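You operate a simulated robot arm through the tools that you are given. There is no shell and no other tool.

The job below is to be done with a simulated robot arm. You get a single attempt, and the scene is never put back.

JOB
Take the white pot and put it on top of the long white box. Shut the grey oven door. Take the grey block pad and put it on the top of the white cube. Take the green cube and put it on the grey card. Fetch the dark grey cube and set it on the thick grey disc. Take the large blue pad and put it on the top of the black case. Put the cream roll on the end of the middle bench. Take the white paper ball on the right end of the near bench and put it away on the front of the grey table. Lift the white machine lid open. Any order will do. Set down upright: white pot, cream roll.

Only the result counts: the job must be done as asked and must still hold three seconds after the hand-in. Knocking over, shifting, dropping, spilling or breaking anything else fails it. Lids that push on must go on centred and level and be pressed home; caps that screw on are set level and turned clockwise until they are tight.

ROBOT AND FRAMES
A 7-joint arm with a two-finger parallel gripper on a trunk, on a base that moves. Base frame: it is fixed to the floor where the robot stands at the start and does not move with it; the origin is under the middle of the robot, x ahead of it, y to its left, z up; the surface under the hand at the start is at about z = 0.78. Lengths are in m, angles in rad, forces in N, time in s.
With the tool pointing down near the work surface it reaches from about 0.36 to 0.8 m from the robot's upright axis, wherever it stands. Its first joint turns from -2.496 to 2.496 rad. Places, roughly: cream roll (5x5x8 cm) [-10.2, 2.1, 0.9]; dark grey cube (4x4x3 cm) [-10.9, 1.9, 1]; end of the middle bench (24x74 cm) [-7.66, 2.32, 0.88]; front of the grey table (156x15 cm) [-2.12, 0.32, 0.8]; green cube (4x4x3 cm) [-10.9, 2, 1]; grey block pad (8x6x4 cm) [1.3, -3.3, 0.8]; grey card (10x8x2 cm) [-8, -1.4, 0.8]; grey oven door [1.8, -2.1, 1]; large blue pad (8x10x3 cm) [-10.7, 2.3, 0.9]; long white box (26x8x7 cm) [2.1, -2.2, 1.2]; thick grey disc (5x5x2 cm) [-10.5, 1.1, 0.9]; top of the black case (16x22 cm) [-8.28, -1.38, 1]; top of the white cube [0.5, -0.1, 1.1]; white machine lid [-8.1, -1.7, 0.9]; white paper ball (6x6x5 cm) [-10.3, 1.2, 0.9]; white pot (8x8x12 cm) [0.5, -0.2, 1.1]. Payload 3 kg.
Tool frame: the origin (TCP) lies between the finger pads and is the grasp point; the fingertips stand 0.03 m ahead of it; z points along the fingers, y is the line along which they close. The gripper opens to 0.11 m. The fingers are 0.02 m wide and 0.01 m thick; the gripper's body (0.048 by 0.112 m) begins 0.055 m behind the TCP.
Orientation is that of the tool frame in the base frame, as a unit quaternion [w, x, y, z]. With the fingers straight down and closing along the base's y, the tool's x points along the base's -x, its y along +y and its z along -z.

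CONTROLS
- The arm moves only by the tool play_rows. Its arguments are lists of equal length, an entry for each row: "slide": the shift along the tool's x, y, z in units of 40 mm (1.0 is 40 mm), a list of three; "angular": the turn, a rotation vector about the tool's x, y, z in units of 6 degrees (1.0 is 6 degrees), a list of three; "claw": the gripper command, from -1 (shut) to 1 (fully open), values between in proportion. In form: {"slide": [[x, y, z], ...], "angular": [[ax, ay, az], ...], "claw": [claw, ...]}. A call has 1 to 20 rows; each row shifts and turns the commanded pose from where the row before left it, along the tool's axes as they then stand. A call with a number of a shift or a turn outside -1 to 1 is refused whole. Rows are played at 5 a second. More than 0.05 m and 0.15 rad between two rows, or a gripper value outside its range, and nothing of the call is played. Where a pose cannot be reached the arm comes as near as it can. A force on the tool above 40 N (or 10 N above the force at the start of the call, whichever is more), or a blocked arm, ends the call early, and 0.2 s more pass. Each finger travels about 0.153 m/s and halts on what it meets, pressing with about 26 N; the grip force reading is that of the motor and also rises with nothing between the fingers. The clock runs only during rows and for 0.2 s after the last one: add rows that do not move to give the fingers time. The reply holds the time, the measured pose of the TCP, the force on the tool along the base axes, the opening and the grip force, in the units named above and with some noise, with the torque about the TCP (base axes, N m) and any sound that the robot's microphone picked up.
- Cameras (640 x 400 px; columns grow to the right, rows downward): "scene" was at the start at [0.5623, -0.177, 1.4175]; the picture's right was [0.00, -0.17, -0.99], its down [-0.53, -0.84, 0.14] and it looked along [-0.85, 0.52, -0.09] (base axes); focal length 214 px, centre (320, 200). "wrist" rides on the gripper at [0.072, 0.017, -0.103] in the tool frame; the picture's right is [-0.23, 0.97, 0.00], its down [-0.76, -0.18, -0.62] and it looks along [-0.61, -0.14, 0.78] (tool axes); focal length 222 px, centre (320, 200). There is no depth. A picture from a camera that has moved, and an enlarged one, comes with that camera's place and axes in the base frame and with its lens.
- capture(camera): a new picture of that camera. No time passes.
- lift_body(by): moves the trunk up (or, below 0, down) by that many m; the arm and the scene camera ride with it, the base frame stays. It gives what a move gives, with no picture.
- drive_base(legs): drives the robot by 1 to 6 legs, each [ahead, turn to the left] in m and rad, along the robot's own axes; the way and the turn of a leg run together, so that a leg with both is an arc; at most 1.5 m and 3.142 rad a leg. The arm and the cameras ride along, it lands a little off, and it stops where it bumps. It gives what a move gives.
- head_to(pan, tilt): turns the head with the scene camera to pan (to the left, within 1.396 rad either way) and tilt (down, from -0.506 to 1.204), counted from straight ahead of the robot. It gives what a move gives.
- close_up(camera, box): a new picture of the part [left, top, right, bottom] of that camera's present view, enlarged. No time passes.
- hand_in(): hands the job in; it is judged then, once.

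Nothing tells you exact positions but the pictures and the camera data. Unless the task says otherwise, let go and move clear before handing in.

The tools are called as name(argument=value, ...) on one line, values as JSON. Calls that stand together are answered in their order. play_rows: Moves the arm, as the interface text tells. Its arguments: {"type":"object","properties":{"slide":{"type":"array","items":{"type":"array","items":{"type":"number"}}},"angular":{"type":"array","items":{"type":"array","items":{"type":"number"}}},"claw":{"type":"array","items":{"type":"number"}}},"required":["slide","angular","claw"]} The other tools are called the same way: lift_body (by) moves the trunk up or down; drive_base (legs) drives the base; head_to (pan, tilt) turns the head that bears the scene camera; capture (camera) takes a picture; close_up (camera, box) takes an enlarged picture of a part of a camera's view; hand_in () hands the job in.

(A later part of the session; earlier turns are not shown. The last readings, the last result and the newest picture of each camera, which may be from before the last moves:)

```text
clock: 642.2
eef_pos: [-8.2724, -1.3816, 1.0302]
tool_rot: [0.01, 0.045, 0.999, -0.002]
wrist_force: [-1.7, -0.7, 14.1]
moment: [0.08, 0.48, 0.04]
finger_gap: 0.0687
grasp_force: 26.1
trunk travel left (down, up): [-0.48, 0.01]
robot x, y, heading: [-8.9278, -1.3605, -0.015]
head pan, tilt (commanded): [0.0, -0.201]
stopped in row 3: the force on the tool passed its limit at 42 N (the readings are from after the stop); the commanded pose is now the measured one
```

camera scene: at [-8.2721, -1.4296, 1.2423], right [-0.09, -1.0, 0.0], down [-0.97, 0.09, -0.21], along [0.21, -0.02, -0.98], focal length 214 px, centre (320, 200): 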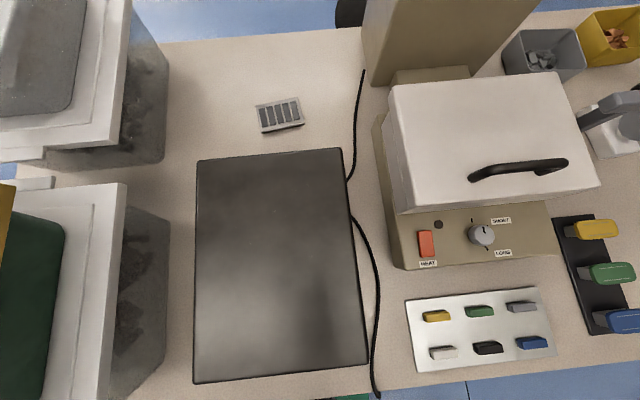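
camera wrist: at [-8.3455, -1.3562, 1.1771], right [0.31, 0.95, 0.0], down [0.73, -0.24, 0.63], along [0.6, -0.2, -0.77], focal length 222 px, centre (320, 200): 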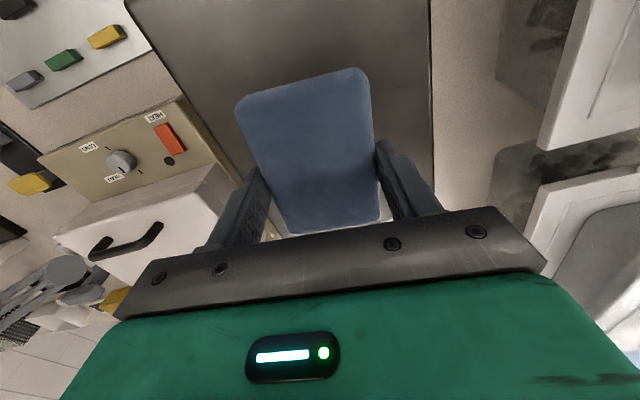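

The pad is on the case. I'll release and rise.

play_rows(slide=[[0, 0, 0], [0, 0, 0], [0, 0, 0], [0, 0, -0.5], [0, 0, -1], [0, 0, -1], [0, 0, -1]], angular=[[0, 0, 0], [0, 0, 0], [0, 0, 0], [0, 0, 0], [0, 0, 0], [0, 0, 0], [0, 0, 0]], claw=[0.4, 0.6, 0.64, 0.64, 0.64, 0.64, 0.64])

head_to(pan=0, tilt=0.4)

capture(camera="scene")

capture(camera="wrist")

```text
clock: 643.8
eef_pos: [-8.2738, -1.38, 1.1688]
tool_rot: [0.008, 0.045, 0.999, -0.001]
wrist_force: [0.7, 0.1, 0.0]
moment: [-0.01, 0.0, 0.03]
finger_gap: 0.0902
grasp_force: 0.1
trunk travel left (down, up): [-0.48, 0.01]
robot x, y, heading: [-8.9271, -1.3586, -0.013]
head pan, tilt (commanded): [0.0, -0.201]
```

```text
clock: 644.8
eef_pos: [-8.2739, -1.3798, 1.1694]
tool_rot: [0.008, 0.045, 0.999, -0.002]
wrist_force: [0.2, 0.3, -0.2]
moment: [-0.01, 0.01, -0.01]
finger_gap: 0.0902
grasp_force: 0.0
trunk travel left (down, up): [-0.48, 0.01]
robot x, y, heading: [-8.9222, -1.3599, -0.015]
head pan, tilt (commanded): [0.0, 0.4]
```

```text
taken
camera scene: at [-8.2019, -1.3881, 1.2072], right [-0.09, -1.0, 0.0], down [-0.92, 0.08, 0.37], along [-0.37, 0.03, -0.93], focal length 214 px, centre (320, 200)
```

scene: 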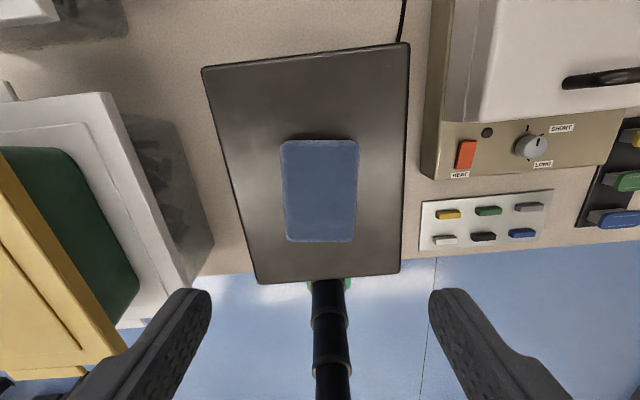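

```text
taken
camera wrist: at [-8.3457, -1.356, 1.2705], right [0.31, 0.95, 0.0], down [0.73, -0.24, 0.64], along [0.6, -0.2, -0.77], focal length 222 px, centre (320, 200)
```

wrist: 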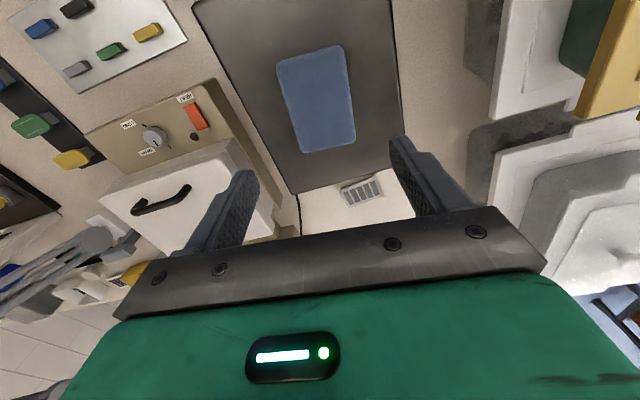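

The blue pad lies on the black case. Next is the white machine's lid, which I'll study in detail first.

head_to(pan=-0.7, tilt=-0.1)

capture(camera="scene")

close_up(camera="wrist", box=[60, 60, 300, 250])

```text
clock: 645.9
eef_pos: [-8.2744, -1.3807, 1.1685]
tool_rot: [0.008, 0.045, 0.999, -0.001]
wrist_force: [-0.2, 0.9, -0.1]
moment: [0.0, -0.01, 0.02]
finger_gap: 0.0905
grasp_force: 0.1
trunk travel left (down, up): [-0.48, 0.01]
robot x, y, heading: [-8.9241, -1.3617, -0.017]
head pan, tilt (commanded): [-0.7, -0.099]
```

```text
taken
camera scene: at [-8.1618, -1.448, 1.234], right [-0.08, -0.76, 0.64], down [-1.0, 0.03, -0.09], along [0.05, -0.65, -0.76], focal length 214 px, centre (320, 200)
```

scene: 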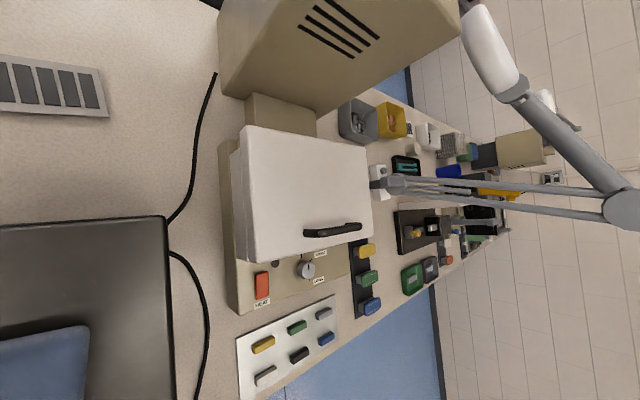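

```text
2.11 times, centred on (180, 155) of wrist
camera zoom: at [-8.3457, -1.3561, 1.2705], right [0.31, 0.95, 0.0], down [0.73, -0.24, 0.64], along [0.6, -0.2, -0.77], focal length 468 px, centre (615, 295)
```

zoom: 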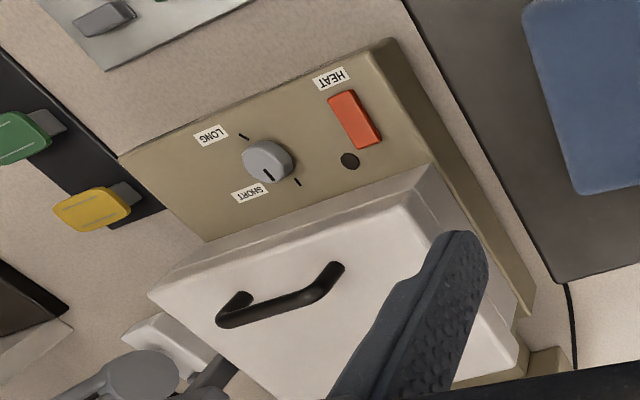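

The lid's top is at z ≈ 0.96. Its black bar handle runs along y at about x = -8.195, z ≈ 1.0, y -1.62 to -1.73, and the lid is hinged at the back near x = -8.04. I'll reposition in front of the machine and turn the hand 90° so the fingers can grip the bar.

drive_base(legs=[[-0.4, 0]])

drive_base(legs=[[0, -1.555]])

drive_base(legs=[[0.3, 0]])

drive_base(legs=[[0, 1.571]])

play_rows(slide=[[0, 0, -0.5], [0, 0, 0], [0, 0, 0], [0, 0, 0], [0, 0, 0], [0, 0, 0], [0, 0, 0], [0, 0, 0], [0, 0, 0], [0, 0, 0], [0, 0, 0], [0, 0, 0], [0, 0, 0], [0, 0, 0], [0, 0, 0]], angular=[[0, 0, 1], [0, 0, 1], [0, 0, 1], [0, 0, 1], [0, 0, 1], [0, 0, 1], [0, 0, 1], [0, 0, 1], [0, 0, 1], [0, 0, 1], [0, 0, 1], [0, 0, 1], [0, 0, 1], [0, 0, 1], [0, 0, 0]], claw=[0, 0, 0, 0, 0, 0, 0, 0, 0, 0, 0, 0, 0, 0, 0])

```text
clock: 648.4
eef_pos: [-8.6696, -1.3757, 1.1686]
tool_rot: [0.008, 0.047, 0.999, -0.001]
wrist_force: [-0.1, 0.1, -0.8]
moment: [0.0, -0.01, 0.04]
finger_gap: 0.0902
grasp_force: 0.1
trunk travel left (down, up): [-0.48, 0.01]
robot x, y, heading: [-9.3214, -1.3505, -0.012]
head pan, tilt (commanded): [-0.7, -0.099]
```

```text
clock: 652.7
eef_pos: [-9.3108, -2.0078, 1.1698]
tool_rot: [0.005, 0.72, 0.694, -0.008]
wrist_force: [5.0, 0.7, -0.1]
moment: [-0.02, 0.38, 0.08]
finger_gap: 0.09
grasp_force: 0.0
trunk travel left (down, up): [-0.48, 0.01]
robot x, y, heading: [-9.2564, -1.3539, -1.553]
head pan, tilt (commanded): [-0.7, -0.099]
```

```text
clock: 654.7
eef_pos: [-9.3073, -2.3055, 1.1704]
tool_rot: [0.004, 0.72, 0.694, -0.007]
wrist_force: [0.7, -0.1, 0.8]
moment: [-0.02, -0.02, -0.02]
finger_gap: 0.0903
grasp_force: 0.0
trunk travel left (down, up): [-0.48, 0.01]
robot x, y, heading: [-9.2425, -1.6517, -1.546]
head pan, tilt (commanded): [-0.7, -0.099]
```

```text
clock: 659.1
eef_pos: [-8.5896, -1.7426, 1.1694]
tool_rot: [0.008, 0.044, 0.999, 0.0]
wrist_force: [-0.6, -6.7, -0.8]
moment: [0.59, -0.05, -0.12]
finger_gap: 0.0902
grasp_force: 0.0
trunk travel left (down, up): [-0.48, 0.01]
robot x, y, heading: [-9.2433, -1.7208, -0.01]
head pan, tilt (commanded): [-0.7, -0.099]
```

```text
clock: 662.3
eef_pos: [-8.5902, -1.7396, 1.1907]
tool_rot: [0.007, 0.701, 0.713, 0.005]
wrist_force: [-0.1, 0.5, -0.3]
moment: [0.0, -0.02, 0.0]
finger_gap: 0.0549
grasp_force: 0.3
trunk travel left (down, up): [-0.48, 0.01]
robot x, y, heading: [-9.2427, -1.7196, -0.009]
head pan, tilt (commanded): [-0.7, -0.099]
```

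drive_base(legs=[[0.39, 0]])

head_to(pan=0, tilt=0.3)

capture(camera="scene")

capture(camera="wrist")

```text
clock: 664.7
eef_pos: [-8.1999, -1.7422, 1.1911]
tool_rot: [0.007, 0.7, 0.714, 0.005]
wrist_force: [-0.3, -0.1, 0.0]
moment: [-0.01, 0.01, -0.01]
finger_gap: 0.0549
grasp_force: 0.1
trunk travel left (down, up): [-0.48, 0.01]
robot x, y, heading: [-8.8595, -1.7212, -0.006]
head pan, tilt (commanded): [-0.7, -0.099]
```

```text
clock: 665.8
eef_pos: [-8.2009, -1.7422, 1.191]
tool_rot: [0.007, 0.7, 0.714, 0.004]
wrist_force: [-0.3, 0.3, -0.2]
moment: [0.01, 0.02, -0.02]
finger_gap: 0.0549
grasp_force: 0.1
trunk travel left (down, up): [-0.48, 0.01]
robot x, y, heading: [-8.8535, -1.7208, -0.008]
head pan, tilt (commanded): [0.0, 0.3]
```

```text
taken
camera scene: at [-8.1999, -1.8264, 1.228], right [-1.0, -0.02, -0.01], down [-0.02, 0.96, 0.29], along [0.01, 0.29, -0.96], focal length 214 px, centre (320, 200)
```

scene: 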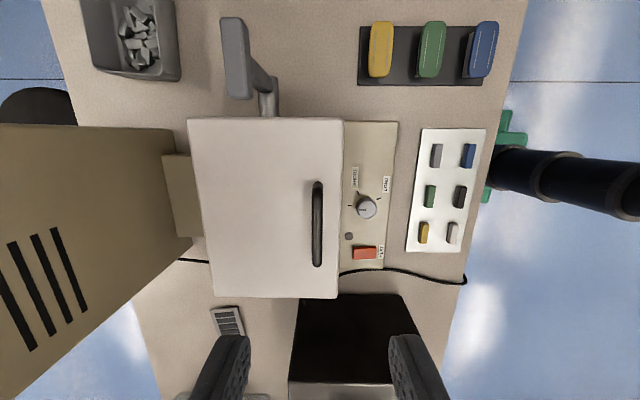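

```text
taken
camera wrist: at [-8.1865, -1.6691, 1.2941], right [0.98, -0.21, 0.02], down [-0.17, -0.76, 0.62], along [-0.12, -0.61, -0.78], focal length 222 px, centre (320, 200)
```

wrist: 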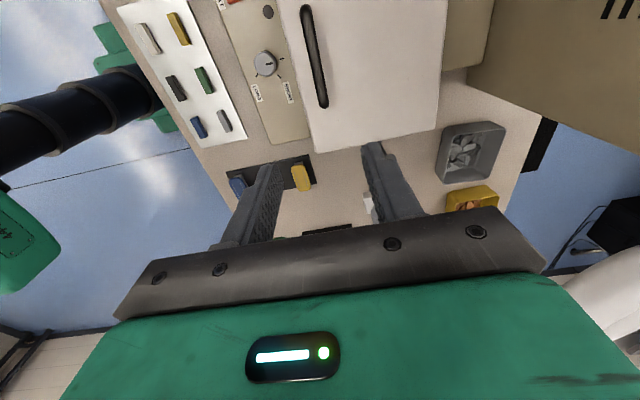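

The handle bar sits at x ≈ -8.196, y -1.77 to -1.65, z ≈ 0.965, about 3.5 cm above the lid. I need a bit more reach for the arc, so I'll move the robot 12 cm closer and put the hand over the bar.

drive_base(legs=[[0.12, 0]])

head_to(pan=0, tilt=0.6)

play_rows(slide=[[0.2, -0.7, 0], [0.2, -0.7, 0], [0.2, -0.7, 0], [0.2, -0.7, 0], [0, 0, 1], [0, 0, 1], [0, 0, 1], [0, 0, 0]], angular=[[0, 0, 0], [0, 0, 0], [0, 0, 0], [0, 0, 0], [0, 0, 0], [0, 0, 0], [0, 0, 0], [0, 0, 0]], claw=[0, 0, 0, 0, 0, 0, 0, 0])

capture(camera="scene")

capture(camera="wrist")

```text
clock: 667.0
eef_pos: [-8.0799, -1.7436, 1.1902]
tool_rot: [0.007, 0.7, 0.714, 0.004]
wrist_force: [-1.2, -0.3, 0.1]
moment: [-0.02, -0.01, 0.01]
finger_gap: 0.055
grasp_force: 0.1
trunk travel left (down, up): [-0.48, 0.01]
robot x, y, heading: [-8.7325, -1.7233, -0.007]
head pan, tilt (commanded): [0.0, 0.3]
```

```text
clock: 667.8
eef_pos: [-8.0793, -1.7437, 1.1921]
tool_rot: [0.007, 0.7, 0.714, 0.004]
wrist_force: [-0.6, 0.2, 0.8]
moment: [0.02, -0.02, -0.01]
finger_gap: 0.055
grasp_force: 0.0
trunk travel left (down, up): [-0.48, 0.01]
robot x, y, heading: [-8.7313, -1.722, -0.007]
head pan, tilt (commanded): [0.0, 0.6]
```

```text
clock: 669.6
eef_pos: [-8.1887, -1.7132, 1.0696]
tool_rot: [0.007, 0.7, 0.714, 0.004]
wrist_force: [-1.4, 0.1, 1.1]
moment: [-0.02, 0.0, 0.0]
finger_gap: 0.0551
grasp_force: 0.0
trunk travel left (down, up): [-0.48, 0.01]
robot x, y, heading: [-8.7325, -1.7232, -0.009]
head pan, tilt (commanded): [0.0, 0.6]
```

```text
taken
camera scene: at [-8.1895, -1.7699, 1.1119], right [-1.0, -0.02, -0.02], down [-0.03, 0.83, 0.56], along [0.0, 0.56, -0.83], focal length 214 px, centre (320, 200)
```

scene: 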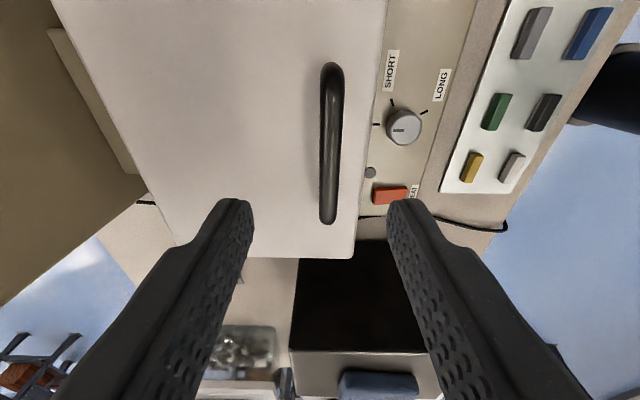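

```text
taken
camera wrist: at [-8.1755, -1.6402, 1.1731], right [0.98, -0.21, 0.02], down [-0.17, -0.76, 0.62], along [-0.12, -0.61, -0.78], focal length 222 px, centre (320, 200)
```

wrist: 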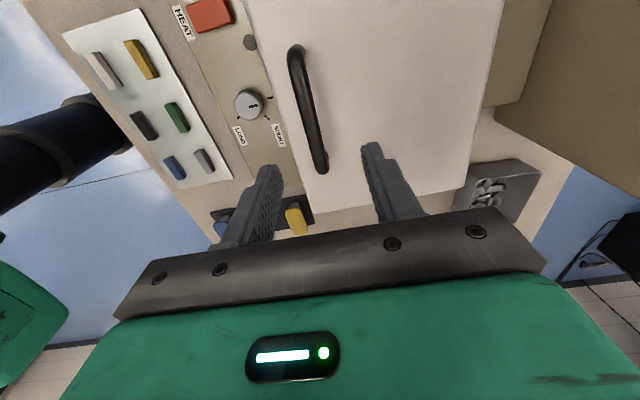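

play_rows(slide=[[0, -0.17, 0.6], [0, 0, 0.7], [0, 0, 0.7], [0, 0, 0.3], [0, 0, 0]], angular=[[0, 0, 0], [0, 0, 0], [0, 0, 0], [0, 0, 0], [0, 0, 0]], claw=[0, 0, 0, 0, 0])

capture(camera="scene")

capture(camera="wrist")

```text
clock: 670.8
eef_pos: [-8.1945, -1.7135, 0.9786]
tool_rot: [0.007, 0.7, 0.714, 0.004]
wrist_force: [0.1, -0.4, -0.1]
moment: [0.03, 0.02, -0.03]
finger_gap: 0.055
grasp_force: 0.1
trunk travel left (down, up): [-0.48, 0.01]
robot x, y, heading: [-8.7338, -1.7247, -0.006]
head pan, tilt (commanded): [0.0, 0.6]
```

```text
taken
camera scene: at [-8.1954, -1.7703, 1.0195], right [-1.0, -0.02, -0.02], down [-0.03, 0.83, 0.56], along [0.0, 0.56, -0.83], focal length 214 px, centre (320, 200)
```

scene: 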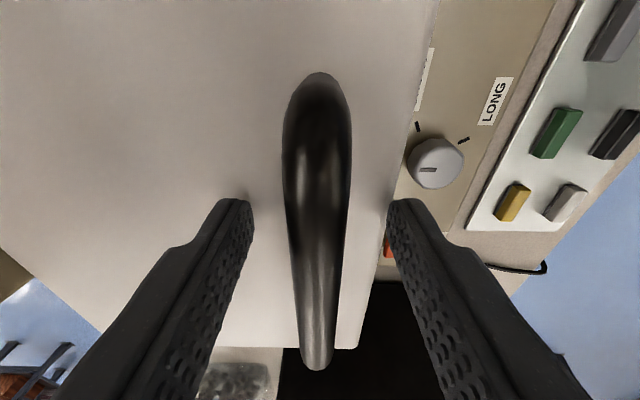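

```text
taken
camera wrist: at [-8.1814, -1.6406, 1.0808], right [0.98, -0.21, 0.02], down [-0.17, -0.76, 0.62], along [-0.12, -0.61, -0.78], focal length 222 px, centre (320, 200)
```

wrist: 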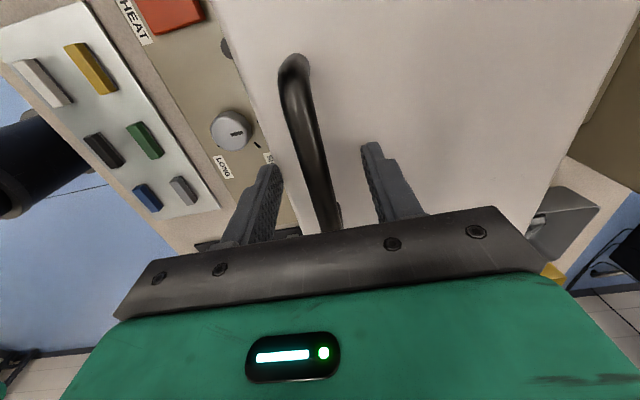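

The fingers straddle the bar. I'll fold the head away and close on it.

head_to(pan=0, tilt=1.15)

play_rows(slide=[[0, 0, 0.15], [0, 0, 0], [0, 0, 0], [0, 0, 0], [0, 0, 0]], angular=[[0, 0, 0], [0, 0, 0], [0, 0, 0], [0, 0, 0], [0, 0, 0]], claw=[0, -0.3, -0.6, -1, -1])

capture(camera="wrist")

```text
clock: 671.8
eef_pos: [-8.1956, -1.7147, 0.976]
tool_rot: [0.007, 0.7, 0.714, 0.004]
wrist_force: [0.1, 0.3, 0.6]
moment: [0.04, -0.04, 0.0]
finger_gap: 0.0549
grasp_force: 0.0
trunk travel left (down, up): [-0.48, 0.01]
robot x, y, heading: [-8.7312, -1.7252, -0.005]
head pan, tilt (commanded): [0.0, 1.15]
```

```text
clock: 672.3
eef_pos: [-8.1962, -1.7143, 0.9746]
tool_rot: [0.006, 0.7, 0.714, 0.005]
wrist_force: [-4.7, -1.2, 19.1]
moment: [0.06, 0.68, 0.02]
finger_gap: 0.0413
grasp_force: 2.2
trunk travel left (down, up): [-0.48, 0.01]
robot x, y, heading: [-8.7333, -1.7259, -0.005]
head pan, tilt (commanded): [0.0, 1.15]
stopped in row 2: the force on the tool passed its limit at 48 N (the readings are from after the stop); the commanded pose is now the measured one
```

```text
taken
camera wrist: at [-8.1825, -1.6408, 1.0782], right [0.98, -0.21, 0.02], down [-0.17, -0.76, 0.62], along [-0.12, -0.61, -0.78], focal length 222 px, centre (320, 200)
```

wrist: 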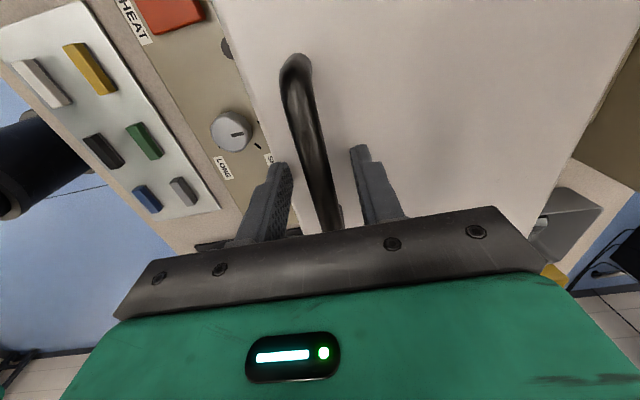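

The tips touched the lid top, which is at z ≈ 0.945. I'll lift 5 mm and close on the bar.

play_rows(slide=[[0, 0, -0.13], [0, 0, 0], [0, 0, 0], [0, 0, 0], [0, 0, 0]], angular=[[0, 0, 0], [0, 0, 0], [0, 0, 0], [0, 0, 0], [0, 0, 0]], claw=[-0.25, -0.5, -0.8, -1, -1])

capture(camera="wrist")

```text
clock: 673.5
eef_pos: [-8.1941, -1.7143, 0.9783]
tool_rot: [0.006, 0.7, 0.714, 0.004]
wrist_force: [12.4, 0.3, 1.5]
moment: [0.22, -0.01, -0.4]
finger_gap: 0.0136
grasp_force: 45.0
trunk travel left (down, up): [-0.48, 0.01]
robot x, y, heading: [-8.7297, -1.7236, -0.007]
head pan, tilt (commanded): [0.0, 1.15]
```

```text
taken
camera wrist: at [-8.1804, -1.6407, 1.0817], right [0.98, -0.21, 0.01], down [-0.17, -0.76, 0.62], along [-0.12, -0.61, -0.78], focal length 222 px, centre (320, 200)
```

wrist: 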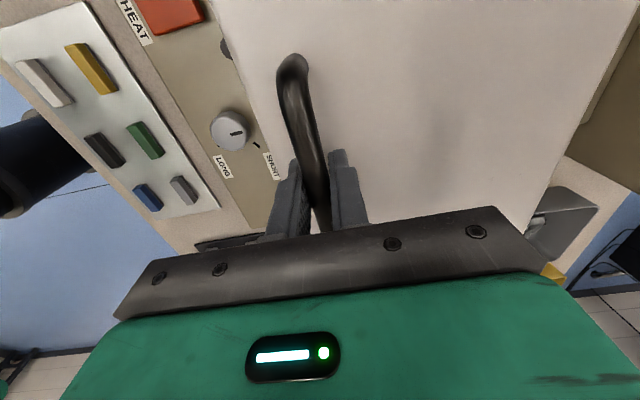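

The bar is gripped. I'll start lifting it along an arc about the rear hinge, in small steps.

play_rows(slide=[[0, 0.09, -0.2], [0, 0.09, -0.2], [0, 0.1, -0.2], [0, 0.1, -0.2], [0, 0, 0]], angular=[[0, 0, 0], [0, 0, 0], [0, 0, 0], [0, 0, 0], [0, 0, 0]], claw=[-1, -1, -1, -1, -1])

capture(camera="wrist")

```text
clock: 674.7
eef_pos: [-8.1801, -1.7143, 1.0107]
tool_rot: [0.005, 0.7, 0.714, 0.004]
wrist_force: [10.6, -1.9, -10.6]
moment: [-0.28, 0.0, -0.49]
finger_gap: 0.0137
grasp_force: 45.4
trunk travel left (down, up): [-0.48, 0.01]
robot x, y, heading: [-8.7341, -1.7208, -0.008]
head pan, tilt (commanded): [0.0, 1.15]
```

```text
taken
camera wrist: at [-8.1657, -1.6405, 1.1133], right [0.98, -0.21, 0.01], down [-0.17, -0.76, 0.62], along [-0.12, -0.61, -0.78], focal length 222 px, centre (320, 200)
```

wrist: 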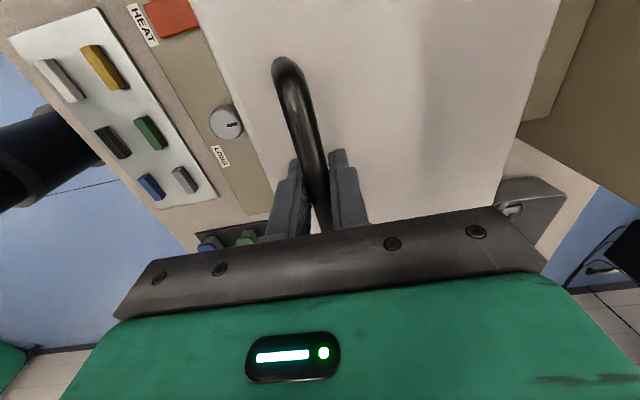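

play_rows(slide=[[0, 0.16, -0.18], [0, 0.16, -0.18], [0, 0.16, -0.17], [0, 0.16, -0.17], [0, 0, 0]], angular=[[0, 0, 0], [0, 0, 0], [0, 0, 0], [0, 0, 0], [0, 0, 0]], claw=[-1, -1, -1, -1, -1])

play_rows(slide=[[0, 0.17, -0.15], [0, 0.17, -0.15], [0, 0.18, -0.14], [0, 0.18, -0.14], [0, 0, 0]], angular=[[0, 0, 0], [0, 0, 0], [0, 0, 0], [0, 0, 0], [0, 0, 0]], claw=[-1, -1, -1, -1, -1])

capture(camera="wrist")

```text
clock: 675.9
eef_pos: [-8.156, -1.714, 1.041]
tool_rot: [0.006, 0.7, 0.714, 0.005]
wrist_force: [-14.0, -7.0, 10.3]
moment: [-0.32, -0.06, -0.66]
finger_gap: 0.0139
grasp_force: 45.1
trunk travel left (down, up): [-0.48, 0.01]
robot x, y, heading: [-8.7339, -1.7214, -0.004]
head pan, tilt (commanded): [0.0, 1.15]
```

```text
clock: 677.1
eef_pos: [-8.1286, -1.7129, 1.0636]
tool_rot: [0.006, 0.701, 0.714, 0.004]
wrist_force: [-5.8, -9.2, 1.3]
moment: [-0.1, 0.16, -0.78]
finger_gap: 0.0137
grasp_force: 44.7
trunk travel left (down, up): [-0.48, 0.01]
robot x, y, heading: [-8.7318, -1.7245, -0.01]
head pan, tilt (commanded): [0.0, 1.15]
```

```text
taken
camera wrist: at [-8.1148, -1.6397, 1.1661], right [0.98, -0.21, 0.01], down [-0.17, -0.76, 0.62], along [-0.12, -0.61, -0.78], focal length 222 px, centre (320, 200)
```

wrist: 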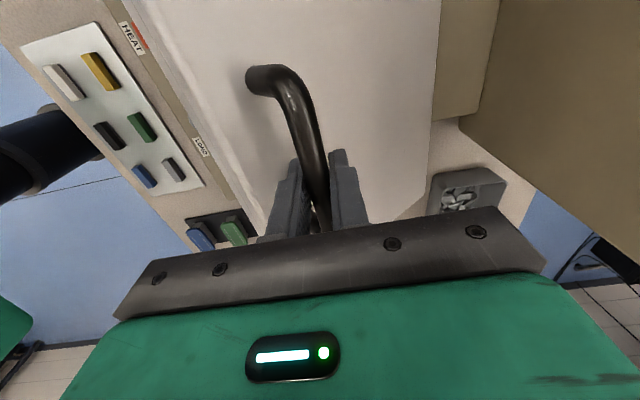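

The lid is open by about 40° and follows nicely. I'll continue the arc.

play_rows(slide=[[0, 0.203, -0.106], [0, 0.203, -0.106], [0, 0.203, -0.106], [0, 0.218, -0.07], [0, 0.218, -0.07], [0, 0.218, -0.07], [0, 0, 0]], angular=[[0, 0, 0], [0, 0, 0], [0, 0, 0], [0, 0, 0], [0, 0, 0], [0, 0, 0], [0, 0, 0]], claw=[-1, -1, -1, -1, -1, -1, -1])

capture(camera="wrist")

```text
clock: 678.7
eef_pos: [-8.0799, -1.7117, 1.0854]
tool_rot: [0.006, 0.7, 0.714, 0.004]
wrist_force: [-3.0, -9.2, 5.6]
moment: [0.15, -0.03, -0.86]
finger_gap: 0.0138
grasp_force: 45.3
trunk travel left (down, up): [-0.48, 0.01]
robot x, y, heading: [-8.7347, -1.7274, -0.002]
head pan, tilt (commanded): [0.0, 1.15]
```

```text
taken
camera wrist: at [-8.0643, -1.6388, 1.1883], right [0.98, -0.21, 0.01], down [-0.17, -0.76, 0.62], along [-0.12, -0.61, -0.78], focal length 222 px, centre (320, 200)
```

wrist: 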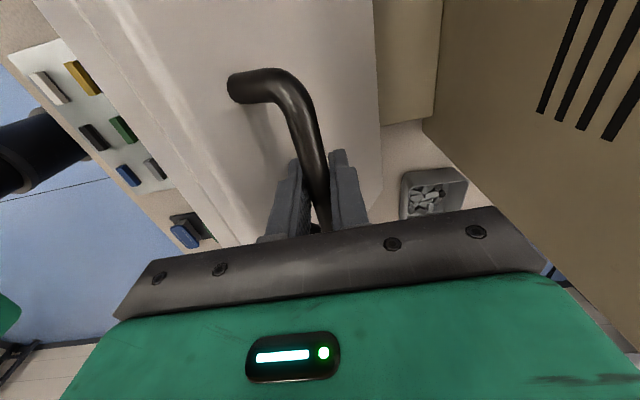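

The lid is at about 60°. A tall beige box stands behind it at x ≈ -7.916, so I'll continue carefully to about 82°.

play_rows(slide=[[0, 0.2275, -0.031], [0, 0.2275, -0.031], [0, 0.2275, -0.031], [0, 0.229, 0.008], [0, 0.229, 0.008], [0, 0, 0]], angular=[[0, 0, 0], [0, 0, 0], [0, 0, 0], [0, 0, 0], [0, 0, 0], [0, 0, 0]], claw=[-1, -1, -1, -1, -1, -1])

capture(camera="wrist")

```text
clock: 680.1
eef_pos: [-8.033, -1.7103, 1.0891]
tool_rot: [0.007, 0.701, 0.713, 0.006]
wrist_force: [-0.4, -9.9, 17.0]
moment: [0.29, -0.1, -0.82]
finger_gap: 0.0137
grasp_force: 45.2
trunk travel left (down, up): [-0.48, 0.01]
robot x, y, heading: [-8.7323, -1.7317, -0.006]
head pan, tilt (commanded): [0.0, 1.15]
```

```text
taken
camera wrist: at [-8.0189, -1.6381, 1.1925], right [0.98, -0.21, 0.02], down [-0.17, -0.76, 0.62], along [-0.12, -0.61, -0.78], focal length 222 px, centre (320, 200)
```

wrist: 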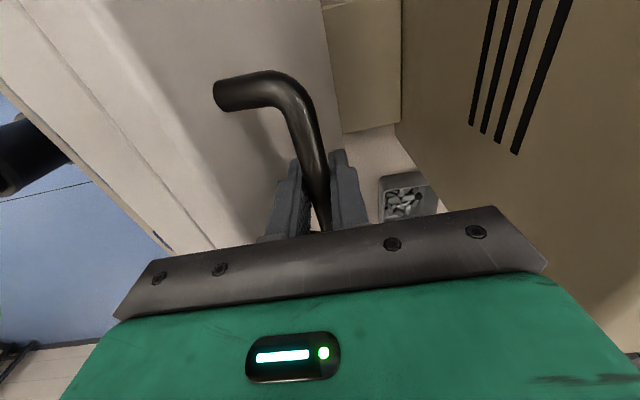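

play_rows(slide=[[0, 0.15, -0.06], [0, 0.2, -0.03], [0, 0.2, 0], [0, 0, 0]], angular=[[0, 0, 0], [0, 0, 0], [0, 0, 0], [0, 0, 0]], claw=[-1, -1, -1, -1])

capture(camera="wrist")

```text
clock: 681.1
eef_pos: [-8.0099, -1.7106, 1.0893]
tool_rot: [0.004, 0.7, 0.714, 0.003]
wrist_force: [-5.4, -10.2, -30.3]
moment: [0.03, 0.01, -0.91]
finger_gap: 0.0142
grasp_force: 45.2
trunk travel left (down, up): [-0.48, 0.01]
robot x, y, heading: [-8.7303, -1.7232, -0.009]
head pan, tilt (commanded): [0.0, 1.15]
```

```text
taken
camera wrist: at [-7.9954, -1.6372, 1.1925], right [0.98, -0.21, 0.01], down [-0.17, -0.76, 0.62], along [-0.12, -0.61, -0.78], focal length 222 px, centre (320, 200)
```

wrist: 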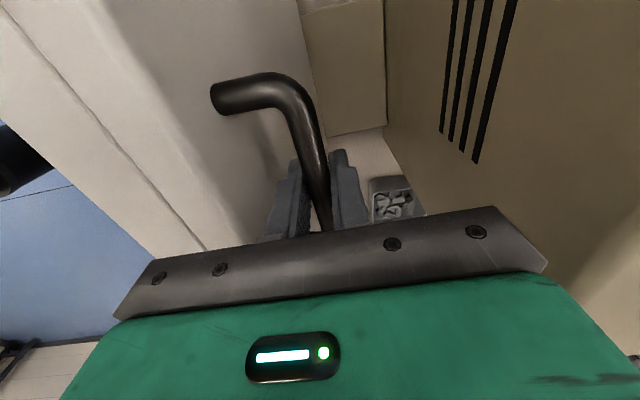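

play_rows(slide=[[0, 0, 0.1], [0, 0.15, 0.04], [0, 0.15, 0.06], [0, 0.15, 0.06], [0, 0, 0]], angular=[[0, 0, 0], [0, 0, 0], [0, 0, 0], [0, 0, 0], [0, 0, 0]], claw=[-1, -1, -1, -1, -1])

capture(camera="wrist")

```text
clock: 682.3
eef_pos: [-7.9939, -1.7108, 1.0839]
tool_rot: [0.007, 0.699, 0.715, 0.006]
wrist_force: [7.4, -5.2, 32.7]
moment: [0.04, -0.03, -0.88]
finger_gap: 0.0141
grasp_force: 45.0
trunk travel left (down, up): [-0.48, 0.01]
robot x, y, heading: [-8.7354, -1.726, -0.007]
head pan, tilt (commanded): [0.0, 1.15]
```

```text
taken
camera wrist: at [-7.9791, -1.6366, 1.1877], right [0.98, -0.21, 0.02], down [-0.17, -0.76, 0.62], along [-0.11, -0.61, -0.78], focal length 222 px, centre (320, 200)
```

wrist: 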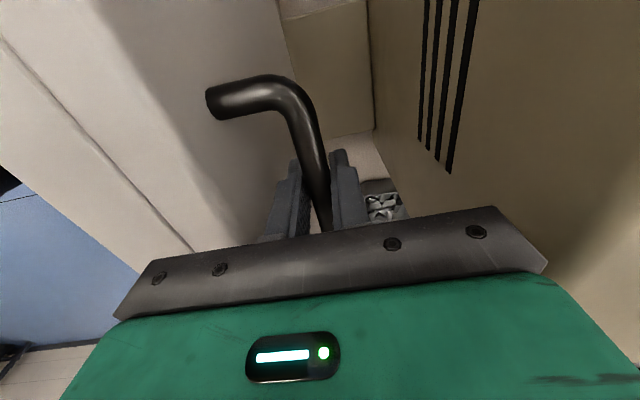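

play_rows(slide=[[0, 0.08, -0.05], [0, 0.1, 0.02], [0, 0, 0]], angular=[[0, 0, 0], [0, 0, 0], [0, 0, 0]], claw=[-1, -1, -1])

capture(camera="wrist")

```text
clock: 683.1
eef_pos: [-7.9861, -1.7109, 1.0825]
tool_rot: [0.004, 0.7, 0.714, 0.004]
wrist_force: [-1.0, -5.4, 0.4]
moment: [-0.27, -0.02, -0.92]
finger_gap: 0.0136
grasp_force: 44.9
trunk travel left (down, up): [-0.48, 0.01]
robot x, y, heading: [-8.7313, -1.7279, -0.009]
head pan, tilt (commanded): [0.0, 1.15]
```

```text
taken
camera wrist: at [-7.9712, -1.6364, 1.1853], right [0.98, -0.21, 0.01], down [-0.17, -0.76, 0.62], along [-0.12, -0.61, -0.78], focal length 222 px, centre (320, 200)
```

wrist: 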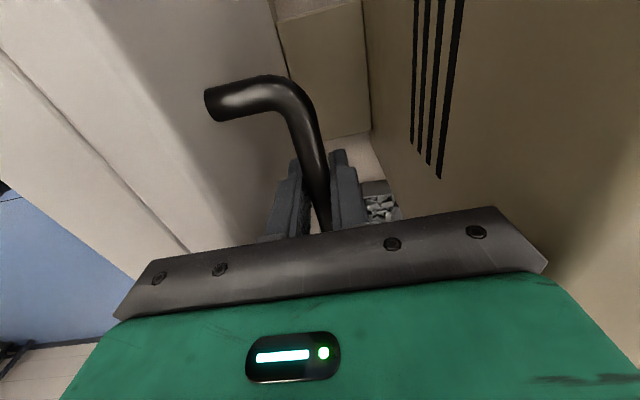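

The lid is a little past vertical and the forces are small. I'll loosen the grip slightly, keeping the fingers around the bar, to see whether it stays.

play_rows(slide=[[0, 0, 0], [0, 0, 0], [0, 0, 0], [0, 0, 0], [0, 0, 0], [0, 0, 0]], angular=[[0, 0, 0], [0, 0, 0], [0, 0, 0], [0, 0, 0], [0, 0, 0], [0, 0, 0]], claw=[-0.6, -0.4, -0.25, -0.25, -0.25, -0.25])

capture(camera="wrist")

```text
clock: 684.5
eef_pos: [-7.9859, -1.7091, 1.0835]
tool_rot: [0.007, 0.7, 0.714, 0.005]
wrist_force: [0.7, -0.1, 0.1]
moment: [-0.03, -0.01, 0.0]
finger_gap: 0.0414
grasp_force: 0.1
trunk travel left (down, up): [-0.48, 0.01]
robot x, y, heading: [-8.7328, -1.7258, -0.0]
head pan, tilt (commanded): [0.0, 1.15]
```

```text
taken
camera wrist: at [-7.9709, -1.6361, 1.1864], right [0.98, -0.21, 0.01], down [-0.17, -0.76, 0.62], along [-0.12, -0.61, -0.78], focal length 222 px, centre (320, 200)
```

wrist: 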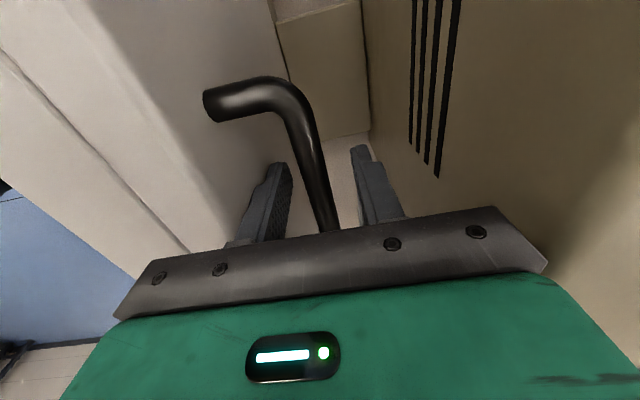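

The lid stays where it is. I'll rise clear of the handle, go round to the near side, and nudge the lid a little further back so it rests safely open.

play_rows(slide=[[0, 0, -0.5], [0, 0, -0.7], [0, 0, -0.7], [0, 0, -0.6], [0, 0, 0]], angular=[[0, 0, 0], [0, 0, 0], [0, 0, 0], [0, 0, 0], [0, 0, 0]], claw=[-0.25, -0.25, -0.25, -0.25, -0.25])

capture(camera="wrist")

```text
clock: 685.7
eef_pos: [-7.9872, -1.7098, 1.1822]
tool_rot: [0.005, 0.7, 0.714, 0.004]
wrist_force: [-0.5, 0.0, 0.2]
moment: [0.01, 0.01, 0.01]
finger_gap: 0.0414
grasp_force: 0.0
trunk travel left (down, up): [-0.48, 0.01]
robot x, y, heading: [-8.7347, -1.7288, -0.011]
head pan, tilt (commanded): [0.0, 1.15]
```

```text
taken
camera wrist: at [-7.9721, -1.6356, 1.2861], right [0.98, -0.21, 0.01], down [-0.17, -0.76, 0.62], along [-0.12, -0.61, -0.78], focal length 222 px, centre (320, 200)
```

wrist: 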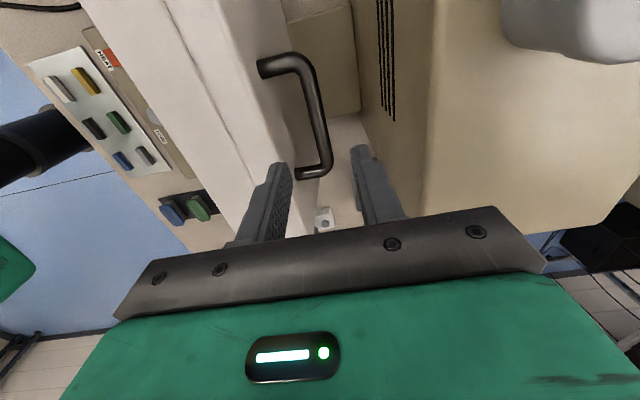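

play_rows(slide=[[0, -0.85, -0.1], [0, -0.85, 0], [0, -0.85, 0], [0, -0.85, 0], [0, -0.85, 0], [0, 0, 0]], angular=[[0, 0, 0], [0, 0, 0], [0, 0, 0], [0, 0, 0], [0, 0, 0], [0, 0, 0]], claw=[-0.5, -1, -1, -1, -1, -1])

head_to(pan=0, tilt=0.5)

capture(camera="scene")

capture(camera="wrist")

```text
clock: 687.1
eef_pos: [-8.1569, -1.7131, 1.1845]
tool_rot: [0.005, 0.7, 0.714, 0.004]
wrist_force: [-0.4, 0.2, -0.7]
moment: [0.0, -0.03, 0.01]
finger_gap: 0.0001
grasp_force: 26.4
trunk travel left (down, up): [-0.48, 0.01]
robot x, y, heading: [-8.7332, -1.7286, -0.004]
head pan, tilt (commanded): [0.0, 1.15]
```

```text
clock: 688.1
eef_pos: [-8.1566, -1.7126, 1.1848]
tool_rot: [0.006, 0.7, 0.714, 0.004]
wrist_force: [0.1, 0.6, 0.7]
moment: [-0.01, -0.01, 0.0]
finger_gap: 0.0002
grasp_force: 26.2
trunk travel left (down, up): [-0.48, 0.01]
robot x, y, heading: [-8.7332, -1.725, -0.007]
head pan, tilt (commanded): [0.0, 0.499]
```

```text
taken
camera scene: at [-8.1565, -1.7785, 1.2241], right [-1.0, -0.02, -0.01], down [-0.02, 0.88, 0.48], along [0.0, 0.48, -0.88], focal length 214 px, centre (320, 200)
```

scene: 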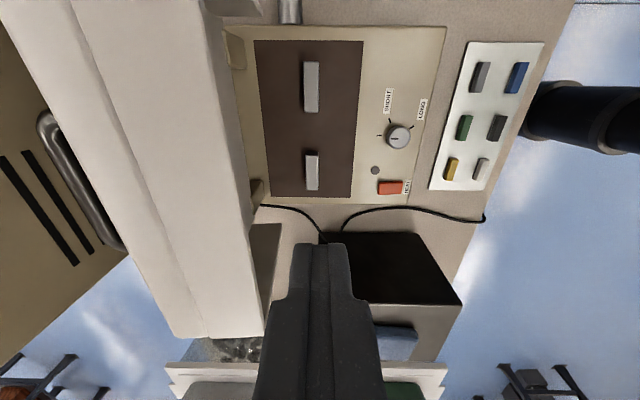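

```text
taken
camera wrist: at [-8.1426, -1.6399, 1.288], right [0.98, -0.21, 0.01], down [-0.17, -0.76, 0.62], along [-0.12, -0.61, -0.78], focal length 222 px, centre (320, 200)
```

wrist: 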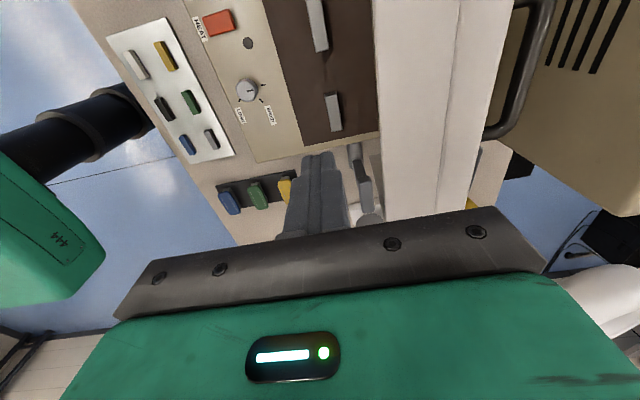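

The lid stands open. I'll give it a gentle extra push from the near side to make sure it is past vertical.

head_to(pan=0, tilt=1.15)

play_rows(slide=[[0, 0, 0.8], [0, 0, 0.8], [0, 0, 0.8], [0, 0.3, 0], [0, 0.3, 0], [0, 0.3, 0], [0, 0.3, 0], [0, 0.3, 0], [0, 0, 0]], angular=[[0, 0, 0], [0, 0, 0], [0, 0, 0], [0, 0, 0], [0, 0, 0], [0, 0, 0], [0, 0, 0], [0, 0, 0], [0, 0, 0]], claw=[-1, -1, -1, -1, -1, -1, -1, -1, -1])

capture(camera="wrist")

```text
clock: 689.1
eef_pos: [-8.1579, -1.7137, 1.1851]
tool_rot: [0.006, 0.7, 0.714, 0.004]
wrist_force: [-0.5, 0.4, -0.7]
moment: [-0.01, -0.01, 0.0]
finger_gap: 0.0002
grasp_force: 26.4
trunk travel left (down, up): [-0.48, 0.01]
robot x, y, heading: [-8.7331, -1.7263, -0.004]
head pan, tilt (commanded): [0.0, 1.15]
```

```text
clock: 691.1
eef_pos: [-8.0953, -1.7131, 1.09]
tool_rot: [0.006, 0.7, 0.714, 0.005]
wrist_force: [-0.3, -0.7, 0.0]
moment: [-0.03, 0.0, -0.04]
finger_gap: 0.0001
grasp_force: 26.1
trunk travel left (down, up): [-0.48, 0.01]
robot x, y, heading: [-8.7354, -1.7245, -0.004]
head pan, tilt (commanded): [0.0, 1.15]
```

```text
taken
camera wrist: at [-8.0812, -1.6383, 1.1929], right [0.98, -0.21, 0.01], down [-0.17, -0.76, 0.62], along [-0.12, -0.61, -0.78], focal length 222 px, centre (320, 200)
```

wrist: 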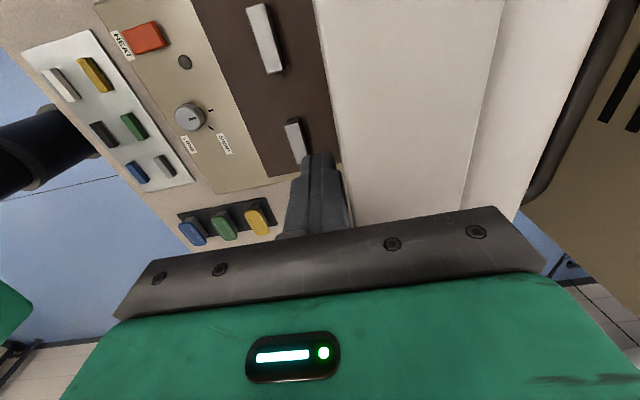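

play_rows(slide=[[0, 0.25, 0], [0, 0.25, 0], [0, 0.25, 0], [0, 0.25, 0], [0, 0, 0]], angular=[[0, 0, 0], [0, 0, 0], [0, 0, 0], [0, 0, 0], [0, 0, 0]], claw=[-1, -1, -1, -1, -1])

capture(camera="wrist")

```text
clock: 691.9
eef_pos: [-8.0789, -1.7115, 1.0886]
tool_rot: [0.0, 0.7, 0.714, -0.002]
wrist_force: [-26.8, 0.4, 6.1]
moment: [-0.04, -0.75, -0.28]
finger_gap: 0.0
grasp_force: 25.8
trunk travel left (down, up): [-0.48, 0.01]
robot x, y, heading: [-8.7354, -1.7228, -0.005]
head pan, tilt (commanded): [0.0, 1.15]
stopped in row 3: the force on the tool passed its limit at 54 N (the readings are from after the stop); the commanded pose is now the measured one
```

```text
taken
camera wrist: at [-8.0628, -1.6381, 1.192], right [0.98, -0.21, 0.0], down [-0.16, -0.76, 0.63], along [-0.13, -0.61, -0.78], focal length 222 px, centre (320, 200)
```

wrist: 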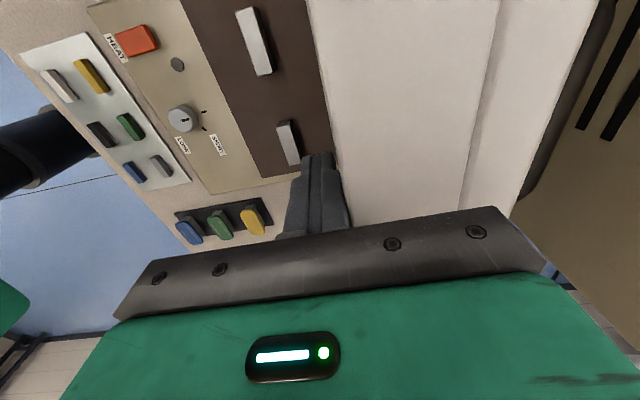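

The lid is against its stop, so it's fully open. I'll back the hand off and then go for the green cube.

play_rows(slide=[[0, -0.7, 0], [0, -0.7, 0], [0, 0, -0.8], [0, 0, -0.8], [0, 0, -0.6], [0, -0.9, 0], [0, -0.9, 0], [0, -0.9, 0], [0, 0, 0]], angular=[[0, 0, 0], [0, 0, 0], [0, 0, 0], [0, 0, 0], [0, 0, 0], [0, 0, 0], [0, 0, 0], [0, 0, 0], [0, 0, 0]], claw=[-1, -1, -1, -1, -1, -1, -1, -1, -1])

head_to(pan=0.9, tilt=0.3)

capture(camera="scene")

capture(camera="wrist")

```text
clock: 693.9
eef_pos: [-8.2399, -1.7138, 1.1772]
tool_rot: [0.0, 0.7, 0.714, -0.001]
wrist_force: [0.2, 0.0, 1.0]
moment: [0.0, 0.01, 0.02]
finger_gap: 0.0001
grasp_force: 26.8
trunk travel left (down, up): [-0.48, 0.01]
robot x, y, heading: [-8.7347, -1.7254, -0.002]
head pan, tilt (commanded): [0.0, 1.15]
```

```text
clock: 695.1
eef_pos: [-8.2381, -1.7139, 1.1769]
tool_rot: [0.0, 0.7, 0.714, -0.001]
wrist_force: [-0.4, 0.3, 0.5]
moment: [0.02, 0.04, 0.03]
finger_gap: 0.0001
grasp_force: 26.2
trunk travel left (down, up): [-0.48, 0.01]
robot x, y, heading: [-8.7346, -1.7206, -0.009]
head pan, tilt (commanded): [0.901, 0.3]
```

```text
taken
camera scene: at [-8.164, -1.7957, 1.2482], right [-0.62, -0.01, -0.78], down [-0.25, 0.95, 0.18], along [0.74, 0.31, -0.6], focal length 214 px, centre (320, 200)
```

scene: 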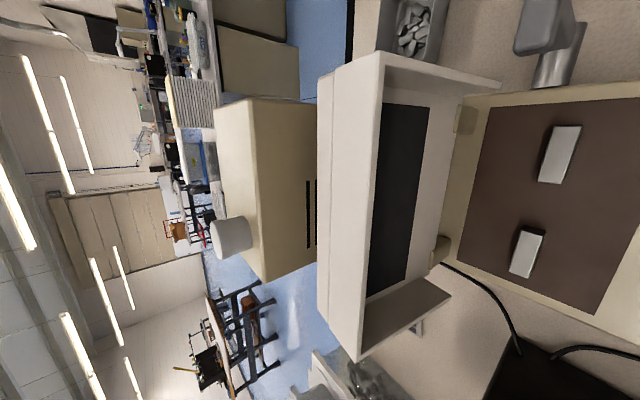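

```text
taken
camera wrist: at [-8.2225, -1.6401, 1.279], right [0.98, -0.21, 0.0], down [-0.16, -0.76, 0.63], along [-0.13, -0.61, -0.78], focal length 222 px, centre (320, 200)
```

wrist: 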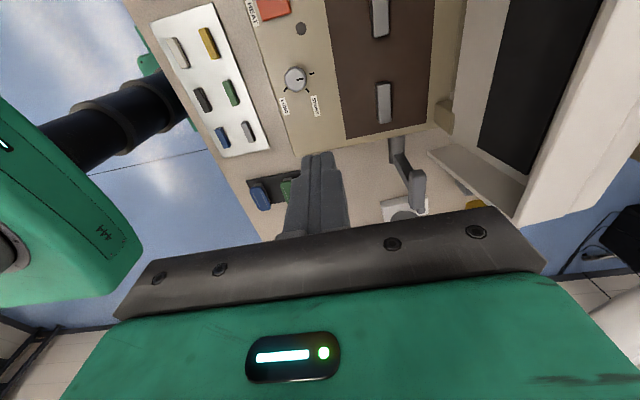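

The lid is wide open, with the machine's inside visible. Now I'll go for the green cube, driving back around to the west side of the near bench.

drive_base(legs=[[-0.6, 0]])

drive_base(legs=[[0, 1.2]])

drive_base(legs=[[0, 1.2]])

```text
clock: 698.5
eef_pos: [-8.8469, -1.7107, 1.1764]
tool_rot: [0.0, 0.701, 0.713, -0.001]
wrist_force: [0.2, 0.0, -0.3]
moment: [-0.01, -0.01, -0.01]
finger_gap: 0.0001
grasp_force: 26.1
trunk travel left (down, up): [-0.48, 0.01]
robot x, y, heading: [-9.3469, -1.7197, -0.013]
head pan, tilt (commanded): [0.901, 0.3]
```

```text
clock: 702.0
eef_pos: [-9.1693, -1.2512, 1.1779]
tool_rot: [0.0, 0.177, 0.984, -0.002]
wrist_force: [0.3, 0.3, -0.6]
moment: [0.01, 0.04, 0.02]
finger_gap: 0.0
grasp_force: 25.9
trunk travel left (down, up): [-0.48, 0.01]
robot x, y, heading: [-9.2974, -1.7289, 1.184]
head pan, tilt (commanded): [0.901, 0.3]
```

```text
clock: 705.5
eef_pos: [-9.7021, -1.4427, 1.1781]
tool_rot: [0.001, -0.413, 0.911, -0.001]
wrist_force: [-0.8, 0.6, -0.5]
moment: [0.04, 0.02, 0.03]
finger_gap: 0.0
grasp_force: 26.1
trunk travel left (down, up): [-0.48, 0.01]
robot x, y, heading: [-9.2657, -1.6969, 2.388]
head pan, tilt (commanded): [0.901, 0.3]
```

drive_base(legs=[[1.5, 0], [1.5, 0]])

drive_base(legs=[[0, -0.817]])

drive_base(legs=[[1.5, 0]])

drive_base(legs=[[0, -1.571]])

```text
clock: 720.0
eef_pos: [-11.8605, 0.6553, 1.1779]
tool_rot: [0.002, -0.401, 0.916, 0.0]
wrist_force: [0.1, 0.2, 0.3]
moment: [-0.02, 0.0, 0.0]
finger_gap: 0.0
grasp_force: 25.8
trunk travel left (down, up): [-0.48, 0.01]
robot x, y, heading: [-11.4309, 0.3853, 2.366]
head pan, tilt (commanded): [0.901, 0.3]
```

```text
clock: 722.5
eef_pos: [-11.5276, 0.8845, 1.1768]
tool_rot: [0.001, -0.001, 1.0, -0.001]
wrist_force: [-0.2, 0.3, 0.2]
moment: [-0.02, -0.04, -0.03]
finger_gap: 0.0001
grasp_force: 26.2
trunk travel left (down, up): [-0.48, 0.01]
robot x, y, heading: [-11.4635, 0.3884, 1.553]
head pan, tilt (commanded): [0.901, 0.3]
```

```text
clock: 730.0
eef_pos: [-11.4944, 2.3814, 1.1789]
tool_rot: [0.001, 0.0, 1.0, -0.001]
wrist_force: [0.1, 0.5, 0.4]
moment: [-0.03, -0.01, 0.0]
finger_gap: 0.0001
grasp_force: 25.8
trunk travel left (down, up): [-0.48, 0.01]
robot x, y, heading: [-11.436, 1.8813, 1.544]
head pan, tilt (commanded): [0.901, 0.3]
```

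```text
clock: 734.3
eef_pos: [-10.9405, 1.9387, 1.179]
tool_rot: [0.0, 0.712, 0.702, -0.001]
wrist_force: [-0.9, -0.2, 1.1]
moment: [-0.02, -0.02, 0.0]
finger_gap: 0.0
grasp_force: 26.3
trunk travel left (down, up): [-0.48, 0.01]
robot x, y, heading: [-11.4347, 1.9469, -0.035]
head pan, tilt (commanded): [0.901, 0.3]
```

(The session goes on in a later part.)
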